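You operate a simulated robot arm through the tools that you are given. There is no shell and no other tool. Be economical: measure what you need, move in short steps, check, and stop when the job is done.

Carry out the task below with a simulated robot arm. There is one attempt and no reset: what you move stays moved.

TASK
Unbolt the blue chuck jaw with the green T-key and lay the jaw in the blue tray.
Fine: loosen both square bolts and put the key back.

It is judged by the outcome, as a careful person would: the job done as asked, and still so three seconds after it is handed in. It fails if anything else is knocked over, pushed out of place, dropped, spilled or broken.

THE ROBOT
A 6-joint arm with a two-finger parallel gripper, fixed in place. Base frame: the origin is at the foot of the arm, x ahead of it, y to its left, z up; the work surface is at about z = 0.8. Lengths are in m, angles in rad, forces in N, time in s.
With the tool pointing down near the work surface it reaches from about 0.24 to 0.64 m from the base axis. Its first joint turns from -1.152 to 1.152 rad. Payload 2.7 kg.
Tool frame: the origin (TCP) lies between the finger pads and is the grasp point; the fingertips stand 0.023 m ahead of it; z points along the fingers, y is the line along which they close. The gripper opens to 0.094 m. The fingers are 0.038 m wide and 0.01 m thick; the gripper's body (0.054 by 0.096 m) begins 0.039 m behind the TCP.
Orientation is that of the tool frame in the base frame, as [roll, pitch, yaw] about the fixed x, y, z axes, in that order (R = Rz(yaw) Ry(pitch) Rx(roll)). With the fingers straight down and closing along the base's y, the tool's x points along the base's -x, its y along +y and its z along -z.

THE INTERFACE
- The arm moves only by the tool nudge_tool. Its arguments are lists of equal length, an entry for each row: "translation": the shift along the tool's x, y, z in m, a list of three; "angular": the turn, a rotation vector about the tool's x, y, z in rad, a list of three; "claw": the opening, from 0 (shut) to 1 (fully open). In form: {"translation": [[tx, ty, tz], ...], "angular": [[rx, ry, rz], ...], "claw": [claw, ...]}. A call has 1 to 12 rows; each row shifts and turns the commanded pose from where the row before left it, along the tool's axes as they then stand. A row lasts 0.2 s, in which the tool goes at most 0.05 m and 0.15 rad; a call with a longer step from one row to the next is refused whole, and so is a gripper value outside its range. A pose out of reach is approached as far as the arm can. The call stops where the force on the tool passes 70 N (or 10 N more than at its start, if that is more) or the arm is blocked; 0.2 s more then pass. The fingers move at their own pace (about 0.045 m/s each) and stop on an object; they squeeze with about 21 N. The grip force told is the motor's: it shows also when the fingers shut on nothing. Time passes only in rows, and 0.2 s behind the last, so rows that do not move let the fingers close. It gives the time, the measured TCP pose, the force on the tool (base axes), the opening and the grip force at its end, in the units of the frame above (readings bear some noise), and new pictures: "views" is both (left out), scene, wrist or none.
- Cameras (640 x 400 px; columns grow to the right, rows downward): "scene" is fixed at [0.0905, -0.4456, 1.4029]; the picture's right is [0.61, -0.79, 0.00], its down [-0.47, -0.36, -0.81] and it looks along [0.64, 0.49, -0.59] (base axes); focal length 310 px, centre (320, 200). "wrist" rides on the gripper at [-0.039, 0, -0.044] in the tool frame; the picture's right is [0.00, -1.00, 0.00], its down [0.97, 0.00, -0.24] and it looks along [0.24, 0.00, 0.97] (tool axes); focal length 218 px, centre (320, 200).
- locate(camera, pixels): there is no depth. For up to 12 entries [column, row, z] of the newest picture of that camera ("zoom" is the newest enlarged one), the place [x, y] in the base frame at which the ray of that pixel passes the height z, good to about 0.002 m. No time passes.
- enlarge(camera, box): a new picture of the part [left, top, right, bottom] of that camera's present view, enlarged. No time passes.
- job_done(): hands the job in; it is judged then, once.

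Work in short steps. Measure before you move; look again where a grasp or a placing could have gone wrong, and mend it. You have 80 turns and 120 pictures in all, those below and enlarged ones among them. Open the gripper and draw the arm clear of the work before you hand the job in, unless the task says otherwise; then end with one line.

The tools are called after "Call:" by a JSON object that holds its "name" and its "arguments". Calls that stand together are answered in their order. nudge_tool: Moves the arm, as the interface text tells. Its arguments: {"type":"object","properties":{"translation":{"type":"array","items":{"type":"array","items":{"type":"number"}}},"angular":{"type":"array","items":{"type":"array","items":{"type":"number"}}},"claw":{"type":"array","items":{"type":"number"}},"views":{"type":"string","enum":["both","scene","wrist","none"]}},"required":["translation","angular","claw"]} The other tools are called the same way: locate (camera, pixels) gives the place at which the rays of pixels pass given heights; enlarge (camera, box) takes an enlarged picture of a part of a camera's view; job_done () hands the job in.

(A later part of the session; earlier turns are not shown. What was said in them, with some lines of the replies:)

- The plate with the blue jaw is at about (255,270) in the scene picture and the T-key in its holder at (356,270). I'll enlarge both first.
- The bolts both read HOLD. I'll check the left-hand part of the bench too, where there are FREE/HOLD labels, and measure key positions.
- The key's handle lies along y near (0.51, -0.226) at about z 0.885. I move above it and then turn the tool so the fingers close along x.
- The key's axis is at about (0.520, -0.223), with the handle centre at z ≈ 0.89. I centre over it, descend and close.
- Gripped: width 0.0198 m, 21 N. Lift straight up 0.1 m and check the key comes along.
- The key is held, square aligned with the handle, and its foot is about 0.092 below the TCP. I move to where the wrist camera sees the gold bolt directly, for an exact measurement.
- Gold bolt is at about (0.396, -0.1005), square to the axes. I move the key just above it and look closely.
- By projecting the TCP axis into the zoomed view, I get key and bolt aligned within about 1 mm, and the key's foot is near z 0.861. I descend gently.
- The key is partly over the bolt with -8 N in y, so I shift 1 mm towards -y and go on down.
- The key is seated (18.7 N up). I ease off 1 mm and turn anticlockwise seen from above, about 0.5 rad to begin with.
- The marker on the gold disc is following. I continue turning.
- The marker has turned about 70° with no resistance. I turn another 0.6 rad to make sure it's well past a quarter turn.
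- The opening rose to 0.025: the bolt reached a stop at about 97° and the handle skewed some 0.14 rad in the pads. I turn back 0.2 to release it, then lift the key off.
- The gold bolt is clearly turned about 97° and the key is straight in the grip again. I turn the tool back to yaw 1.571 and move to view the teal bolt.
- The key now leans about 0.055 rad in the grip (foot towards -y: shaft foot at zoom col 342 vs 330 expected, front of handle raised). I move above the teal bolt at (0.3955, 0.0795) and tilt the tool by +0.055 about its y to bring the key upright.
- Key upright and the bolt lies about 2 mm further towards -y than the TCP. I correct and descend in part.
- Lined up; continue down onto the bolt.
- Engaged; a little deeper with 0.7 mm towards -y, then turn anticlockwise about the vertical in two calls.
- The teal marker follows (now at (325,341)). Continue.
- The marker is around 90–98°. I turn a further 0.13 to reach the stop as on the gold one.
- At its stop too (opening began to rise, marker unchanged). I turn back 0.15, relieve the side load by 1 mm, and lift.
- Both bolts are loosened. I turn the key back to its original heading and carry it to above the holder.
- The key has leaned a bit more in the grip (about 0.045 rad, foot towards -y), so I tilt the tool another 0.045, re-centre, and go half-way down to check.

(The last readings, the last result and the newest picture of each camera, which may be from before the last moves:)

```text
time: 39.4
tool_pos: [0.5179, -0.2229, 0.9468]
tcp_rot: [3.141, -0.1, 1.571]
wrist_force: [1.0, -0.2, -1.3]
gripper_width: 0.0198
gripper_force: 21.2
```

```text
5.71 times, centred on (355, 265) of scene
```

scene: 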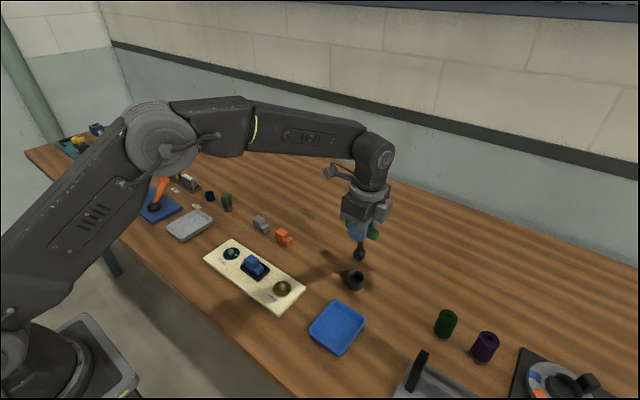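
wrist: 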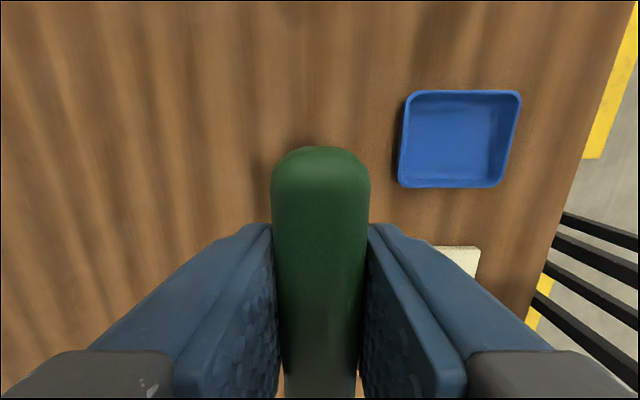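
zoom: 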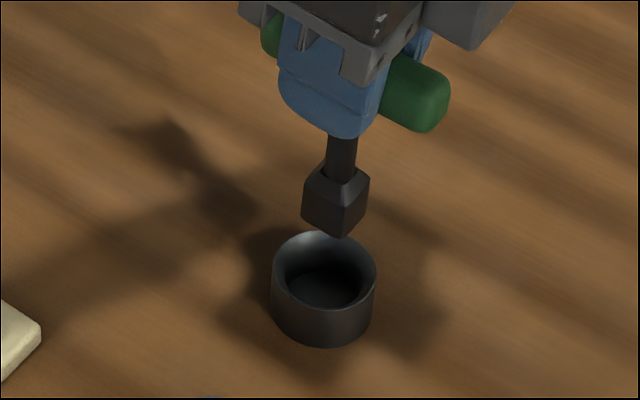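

Key is upright and within about 1 mm of the holder's centre. Descend into it.

Call:
{"name": "nudge_tool", "arguments": {"translation": [[-0.0015, 0, 0.015], [-0.0015, 0, 0.015], [-0.001, 0, 0.01], [-0.0006, 0, 0.006], [0, 0, 0]], "angular": [[0, 0, 0], [0, 0, 0], [0, 0, 0], [0, 0, 0], [0, 0, 0]], "claw": [0, 0, 0, 0, 0], "views": "none"}}

Call:
{"name": "enlarge", "arguments": {"camera": "scene", "box": [330, 230, 380, 300]}}

```text
time: 40.6
tool_pos: [0.5185, -0.2231, 0.9031]
tcp_rot: [3.14, -0.102, 1.57]
wrist_force: [3.6, 4.0, 0.2]
gripper_width: 0.0194
gripper_force: 21.1
```

```text
5.71 times, centred on (355, 265) of scene
```

zoom: 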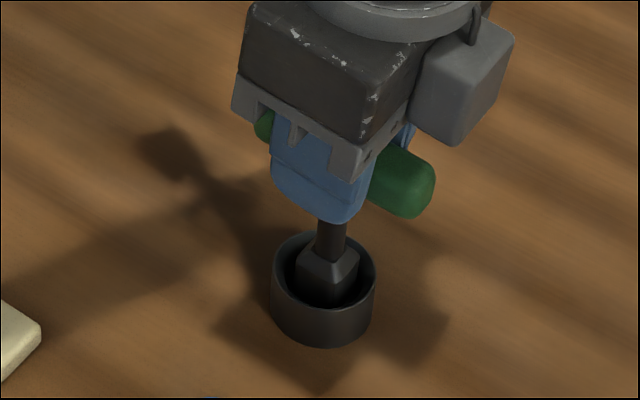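

Call:
{"name": "nudge_tool", "arguments": {"translation": [[-0.0004, 0, 0.004], [-0.0003, 0, 0.003], [-0.0002, 0, 0.002], [0, 0, 0]], "angular": [[0, 0, 0], [0, 0, 0], [0, 0, 0], [0, 0, 0]], "claw": [0, 0, 0, 0], "views": "none"}}

Call:
{"name": "enlarge", "arguments": {"camera": "scene", "box": [330, 230, 380, 300]}}

```text
time: 41.6
tool_pos: [0.5191, -0.2216, 0.892]
tcp_rot: [-3.141, -0.098, 1.57]
wrist_force: [1.9, 1.6, -0.1]
gripper_width: 0.0198
gripper_force: 20.6
```

```text
5.71 times, centred on (355, 265) of scene
```

zoom: 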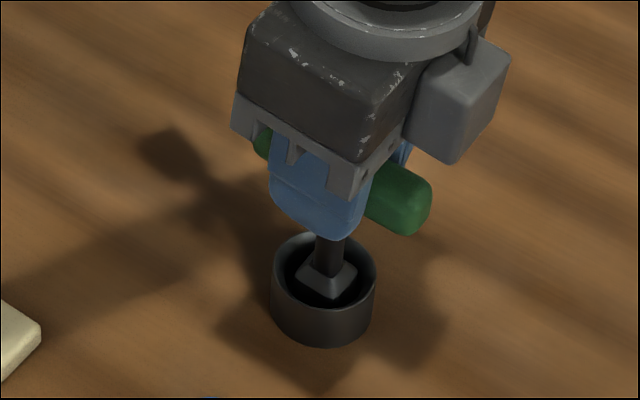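

Call:
{"name": "nudge_tool", "arguments": {"translation": [[-0.0002, 0, 0.002], [-0.0002, 0, 0.002], [0, 0, 0]], "angular": [[0, 0, 0], [0, 0, 0], [0, 0, 0]], "claw": [0, 0, 0], "views": "none"}}

```text
time: 42.4
tool_pos: [0.5186, -0.2216, 0.8871]
tcp_rot: [-3.141, -0.098, 1.571]
wrist_force: [2.4, 3.6, 0.7]
gripper_width: 0.0198
gripper_force: 20.7
```

Call:
{"name": "nudge_tool", "arguments": {"translation": [[-0.0002, 0, 0.002], [-0.0001, 0, 0.0015], [0, 0, 0]], "angular": [[0, 0, 0], [0, 0, 0], [0, 0, 0]], "claw": [0, 0, 0], "views": "none"}}

Call:
{"name": "enlarge", "arguments": {"camera": "scene", "box": [330, 230, 380, 300]}}

```text
time: 43.2
tool_pos: [0.5173, -0.2239, 0.8872]
tcp_rot: [3.136, -0.097, 1.571]
wrist_force: [1.9, 2.4, 17.7]
gripper_width: 0.0192
gripper_force: 20.9
```

```text
5.71 times, centred on (355, 265) of scene
```

zoom: 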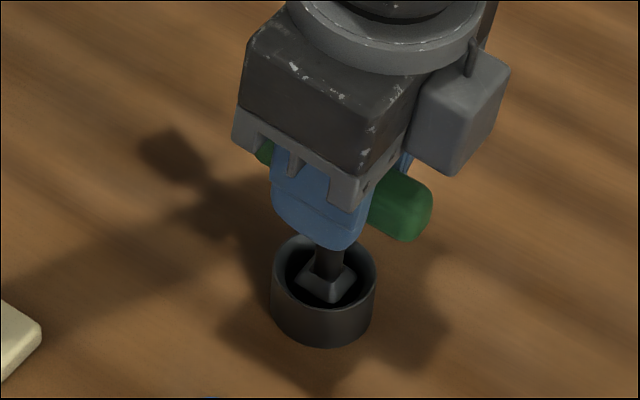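

Contact (17.7 N): the key stands on the holder's floor. I ease up 1.5 mm, open, and rise clear.

Call:
{"name": "nudge_tool", "arguments": {"translation": [[0.0001, 0, -0.0015], [0, 0, 0], [0, 0, 0], [0, 0, 0], [0, 0, 0], [0, 0, 0], [0, 0, 0], [0.002, 0, -0.02], [0.004, 0, -0.04], [0.0045, 0, -0.045], [0, 0, 0]], "angular": [[0, 0, 0], [0, 0, 0], [0, 0, 0], [0, 0, 0], [0, 0, 0], [0, 0, 0], [0, 0, 0], [0, 0, 0], [0, 0, 0], [0, 0, 0], [0, -0.1, 0]], "claw": [0, 0.3, 0.4, 0.6, 0.8, 1, 1, 1, 1, 1, 1]}}

Call:
{"name": "enlarge", "arguments": {"camera": "scene", "box": [320, 220, 400, 300]}}

```text
time: 45.6
tool_pos: [0.5187, -0.2231, 0.9923]
tcp_rot: [3.141, 0.001, 1.571]
wrist_force: [0.2, -0.2, 0.0]
gripper_width: 0.0941
gripper_force: 0.0
```

scene: 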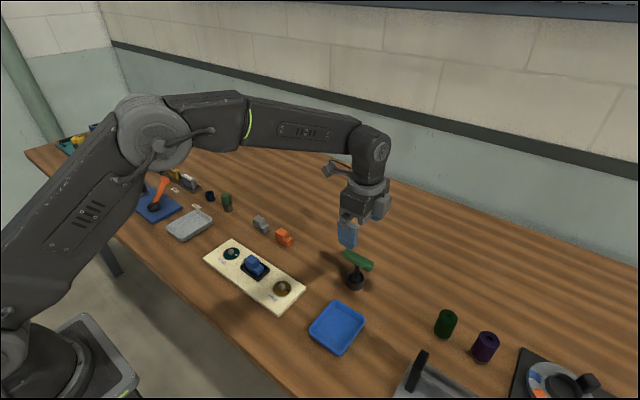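
wrist: 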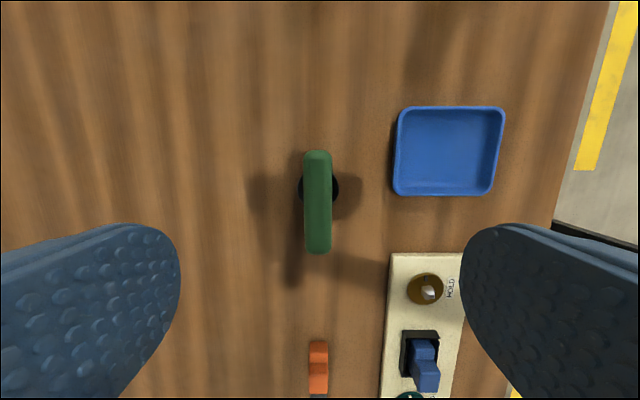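

```text
5.00 times, centred on (360, 260) of scene
```

zoom: 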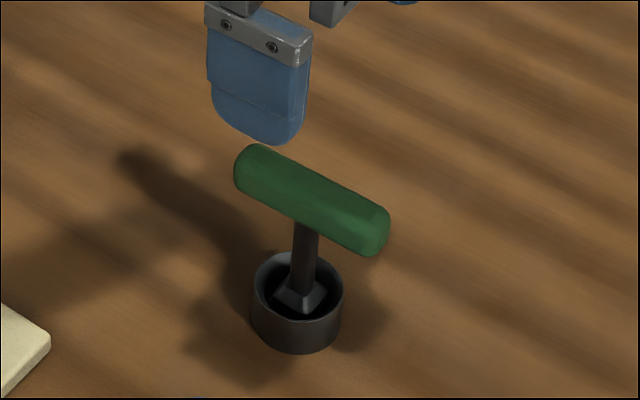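

The key stands in its holder as before. Now I go to view the jaw from above.

Call:
{"name": "nudge_tool", "arguments": {"translation": [[0.0447, -0.0204, 0], [0.0447, -0.0204, 0], [0.0447, -0.0204, 0], [0.0447, -0.0204, 0], [0.0447, -0.0204, 0], [0.0447, -0.0204, 0], [0, 0, 0]], "angular": [[0, 0, 0], [0, 0, 0], [0, 0, 0], [0, 0, 0], [0, 0, 0], [0, 0, 0], [0, 0, 0]], "claw": [1, 1, 1, 1, 1, 1, 1], "views": "none"}}

Call:
{"name": "enlarge", "arguments": {"camera": "wrist", "box": [260, 80, 400, 240]}}

Call:
{"name": "enlarge", "arguments": {"camera": "scene", "box": [235, 245, 275, 290]}}

```text
time: 47.2
tool_pos: [0.3954, 0.0449, 0.993]
tcp_rot: [-3.14, 0.001, 1.571]
wrist_force: [0.0, -1.7, -0.3]
gripper_width: 0.0938
gripper_force: 0.1
```

```text
2.50 times, centred on (330, 160) of wrist
```

zoom: 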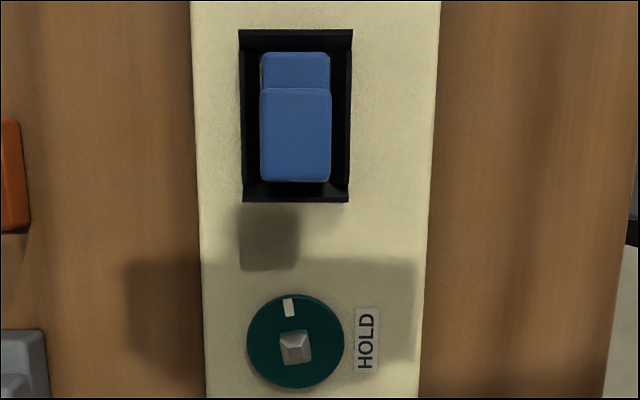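

```text
8.89 times, centred on (255, 268) of scene
```

zoom: 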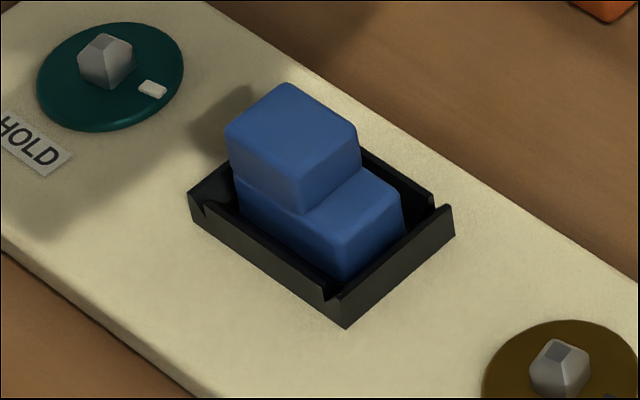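

The tall step of the jaw is centred near (0.395, -0.004), about 22 mm wide in x, top near z 0.85, with the black frame's rim near 0.822. I descend with tips at about 0.832 and check before closing.

Call:
{"name": "nudge_tool", "arguments": {"translation": [[-0.025, 0, 0], [-0.025, 0, 0], [0, 0, 0.035], [0, 0, 0.035], [0, 0, 0.035], [0, 0, 0.032], [0, 0, 0]], "angular": [[0, 0, 0], [0, 0, 0], [0, 0, 0], [0, 0, 0], [0, 0, 0], [0, 0, 0], [0, 0, 0]], "claw": [1, 1, 1, 1, 1, 1, 1]}}

Call:
{"name": "enlarge", "arguments": {"camera": "scene", "box": [225, 235, 285, 295]}}

```text
time: 48.8
tool_pos: [0.3964, -0.0049, 0.8534]
tcp_rot: [3.141, -0.001, 1.571]
wrist_force: [-0.2, -0.8, 0.3]
gripper_width: 0.0938
gripper_force: 0.1
```

scene: 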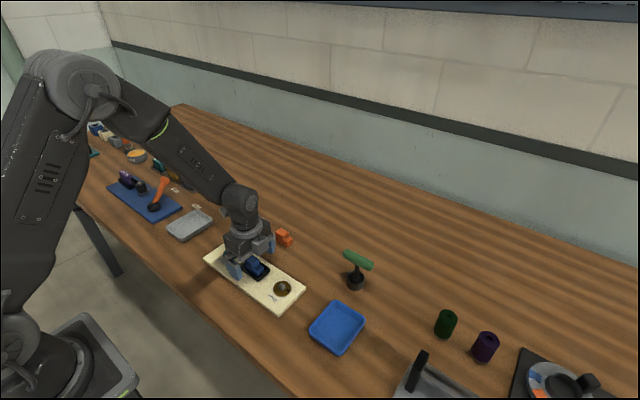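
wrist: 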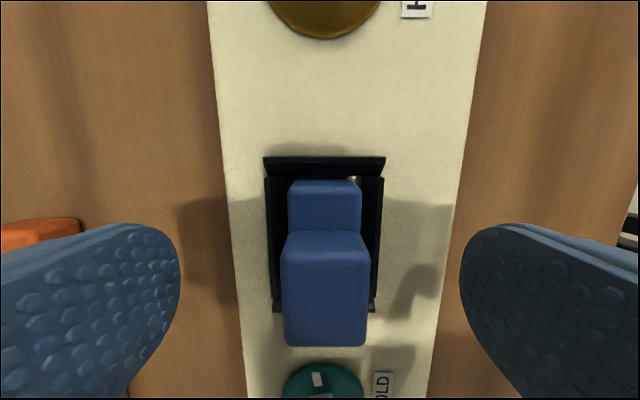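

```text
6.67 times, centred on (255, 265) of scene
```

zoom: 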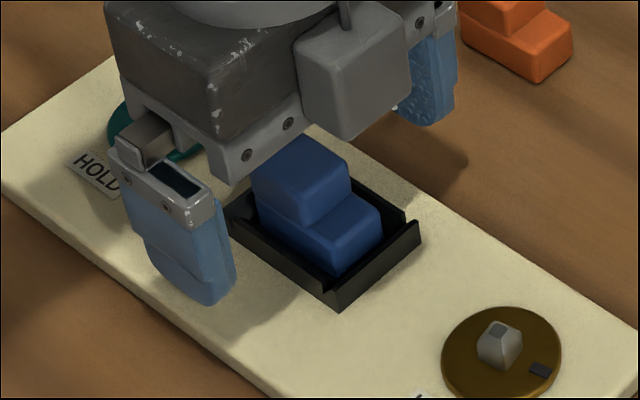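

The jaw sits centred between the fingers (col 324, about 1 mm off). I nudge and close.

Call:
{"name": "nudge_tool", "arguments": {"translation": [[0, -0.0009, 0], [0, 0, 0], [0, 0, 0], [0, 0, 0], [0, 0, 0], [0, 0, 0]], "angular": [[0, 0, 0], [0, 0, 0], [0, 0, 0], [0, 0, 0], [0, 0, 0], [0, 0, 0]], "claw": [0.8, 0.5, 0, 0, 0, 0], "views": "wrist"}}

Call:
{"name": "enlarge", "arguments": {"camera": "scene", "box": [225, 235, 285, 295]}}

```text
time: 50.2
tool_pos: [0.3961, -0.0043, 0.8544]
tcp_rot: [3.142, -0.001, 1.57]
wrist_force: [-0.5, 0.8, 0.7]
gripper_width: 0.0239
gripper_force: 21.3
```

wrist: 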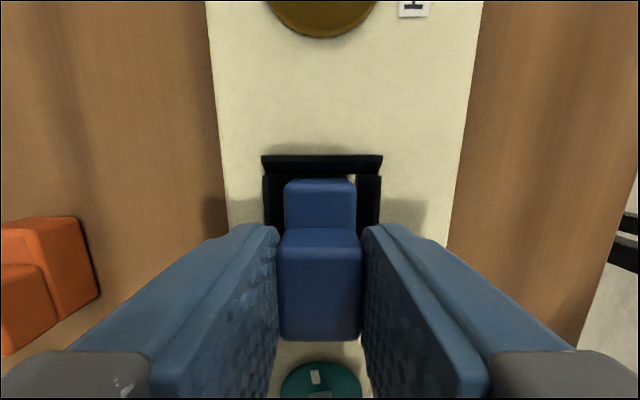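

```text
6.67 times, centred on (255, 265) of scene
```

zoom: 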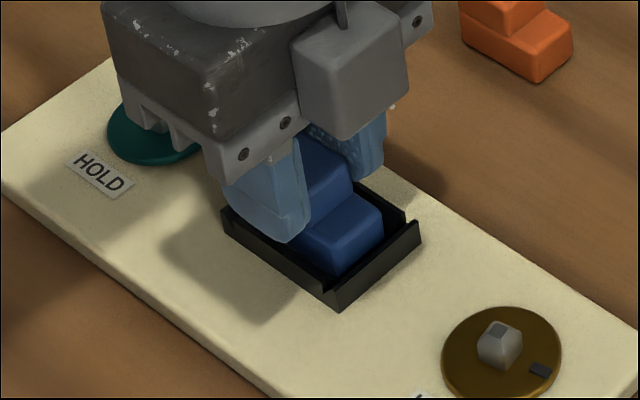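

The jaw is gripped at 0.024 m. I lift it slowly and watch the force.

Call:
{"name": "nudge_tool", "arguments": {"translation": [[0, 0, -0.005], [0, 0, -0.01], [0, 0, -0.015], [0, 0, -0.03], [0, 0, 0]], "angular": [[0, 0, 0], [0, 0, 0], [0, 0, 0], [0, 0, 0], [0, 0, 0]], "claw": [0, 0, 0, 0, 0], "views": "none"}}

Call:
{"name": "enlarge", "arguments": {"camera": "scene", "box": [215, 215, 295, 305]}}

```text
time: 51.4
tool_pos: [0.3953, -0.0052, 0.915]
tcp_rot: [-3.141, -0.001, 1.572]
wrist_force: [0.1, 0.8, -2.4]
gripper_width: 0.024
gripper_force: 20.8
```

```text
4.44 times, centred on (255, 260) of scene
```

zoom: 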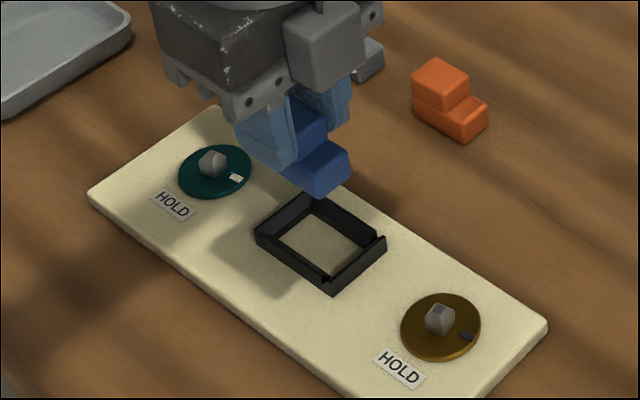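

The jaw came free. I carry it over the blue tray, centred near (0.398, -0.252).

Call:
{"name": "nudge_tool", "arguments": {"translation": [[-0.048, 0.0004, -0.003], [-0.048, 0.0004, 0], [-0.048, 0.0004, 0], [-0.048, 0.0004, 0], [-0.048, 0.0004, 0], [0, 0, 0]], "angular": [[0, 0, 0], [0, 0, 0], [0, 0, 0], [0, 0, 0], [0, 0, 0], [0, 0, 0]], "claw": [0, 0, 0, 0, 0, 0]}}

Call:
{"name": "enlarge", "arguments": {"camera": "scene", "box": [290, 260, 390, 370]}}

```text
time: 52.8
tool_pos: [0.3955, -0.244, 0.9201]
tcp_rot: [-3.141, 0.0, 1.569]
wrist_force: [-0.4, -0.2, -1.3]
gripper_width: 0.0239
gripper_force: 21.7
```

scene: 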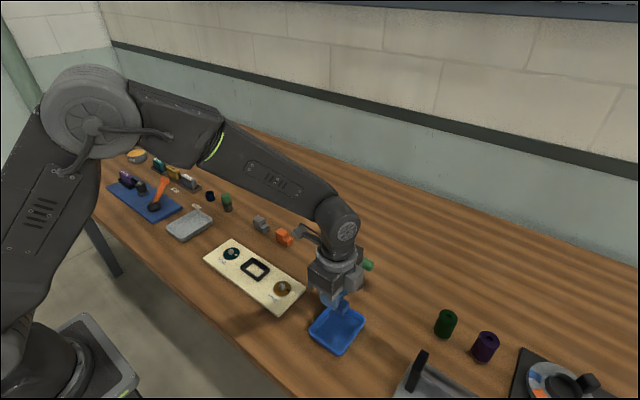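
wrist: 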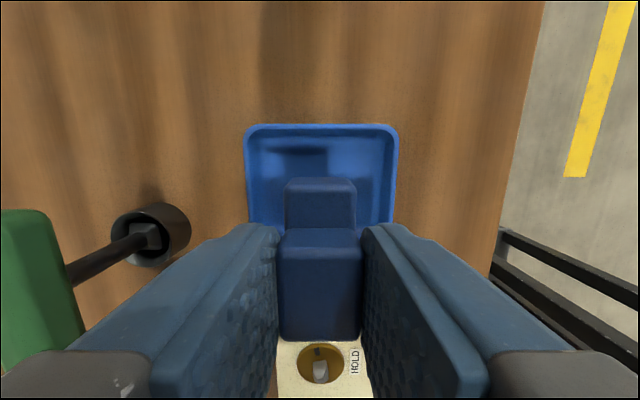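

```text
3.64 times, centred on (340, 315) of scene
```

zoom: 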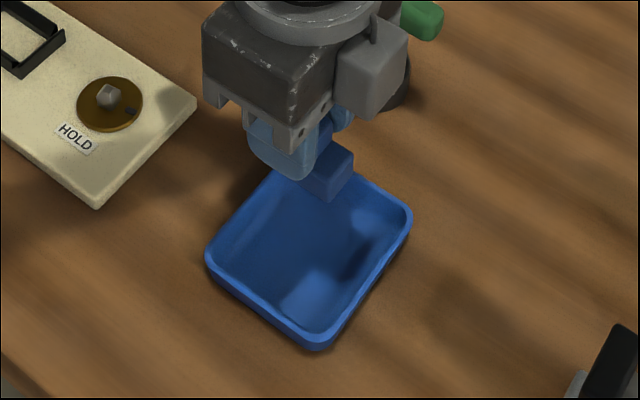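

Over the tray, centred in x (rim cols 245–398). I lower the jaw in.

Call:
{"name": "nudge_tool", "arguments": {"translation": [[0, 0, 0.025], [0, 0, 0.025], [0, 0, 0.015], [0, 0, 0.003], [0, 0, 0]], "angular": [[0, 0, 0], [0, 0, 0], [0, 0, 0], [0, 0, 0], [0, 0, 0]], "claw": [0, 0, 0, 0, 0], "views": "none"}}

Call:
{"name": "enlarge", "arguments": {"camera": "scene", "box": [300, 280, 380, 360]}}

```text
time: 54.0
tool_pos: [0.398, -0.2445, 0.8508]
tcp_rot: [3.141, -0.001, 1.572]
wrist_force: [-0.2, -0.4, -2.7]
gripper_width: 0.0238
gripper_force: 20.2
```

```text
5.00 times, centred on (340, 320) of scene
```

zoom: 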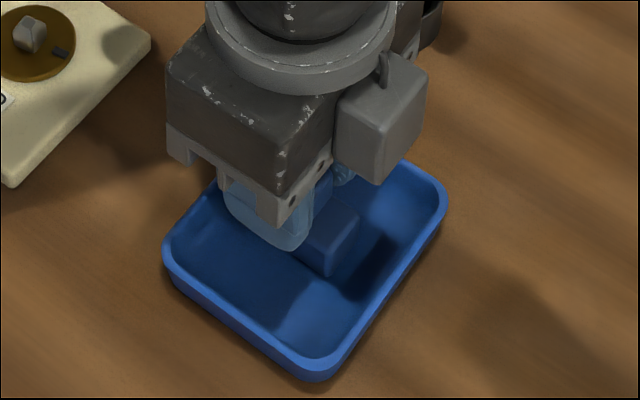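

No contact yet; I go down in 2 mm steps.

Call:
{"name": "nudge_tool", "arguments": {"translation": [[0, 0, 0.002], [0, 0, 0.002], [0, 0, 0]], "angular": [[0, 0, 0], [0, 0, 0], [0, 0, 0]], "claw": [0, 0, 0], "views": "none"}}

```text
time: 54.8
tool_pos: [0.3972, -0.2457, 0.8476]
tcp_rot: [3.138, 0.001, 1.572]
wrist_force: [-6.8, 4.1, 18.6]
gripper_width: 0.024
gripper_force: 20.7
```

Contact at z 0.848. I ease 1 mm up, open half-way, rise straight, and look.

Call:
{"name": "nudge_tool", "arguments": {"translation": [[0, 0, -0.0012], [0, 0, 0], [0, 0, 0], [0, 0, 0], [0, 0, -0.02], [0, 0, -0.04], [0, 0, -0.045], [0.02, 0, -0.04], [0.03, 0, -0.03], [0, 0, 0]], "angular": [[0, 0, 0], [0, 0, 0], [0, 0, 0], [0, 0, 0], [0, 0, 0], [0, 0, 0], [0, 0, 0], [0, 0, 0], [0, 0, 0], [0, 0, 0]], "claw": [0, 0.35, 0.5, 0.5, 0.5, 0.5, 1, 1, 1, 1]}}

Call:
{"name": "enlarge", "arguments": {"camera": "scene", "box": [220, 240, 400, 360]}}

```text
time: 57.0
tool_pos: [0.397, -0.1941, 1.0225]
tcp_rot: [3.141, 0.0, 1.571]
wrist_force: [-0.2, 0.5, -0.5]
gripper_width: 0.0938
gripper_force: 0.0
```

scene: 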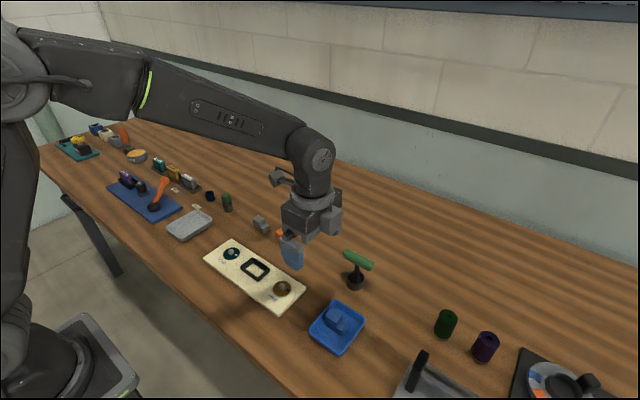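
wrist: 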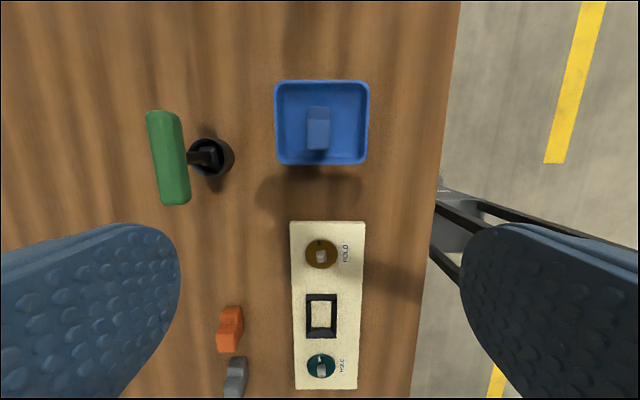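

```text
3.33 times, centred on (310, 300) of scene
```

zoom: 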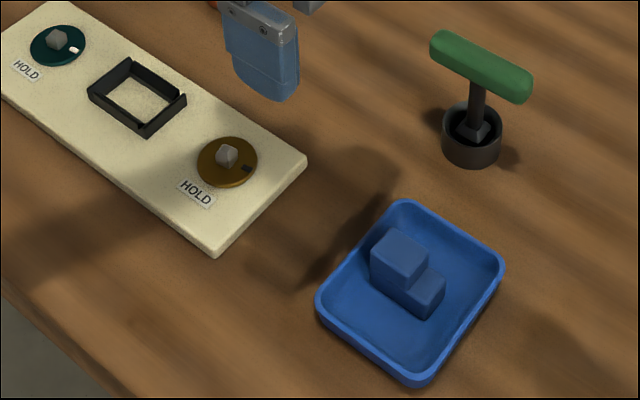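

The jaw lies upright in the blue tray, both bolt markers are about 97° off HOLD, the key stands in its holder, and the arm is clear with its gripper open.

Call:
{"name": "job_done", "arguments": {}}

```text
The job is handed in.
```

The job is handed in: both square bolts are loosened to their stops, the blue jaw is in the blue tray, and the green T-key is back in its holder.
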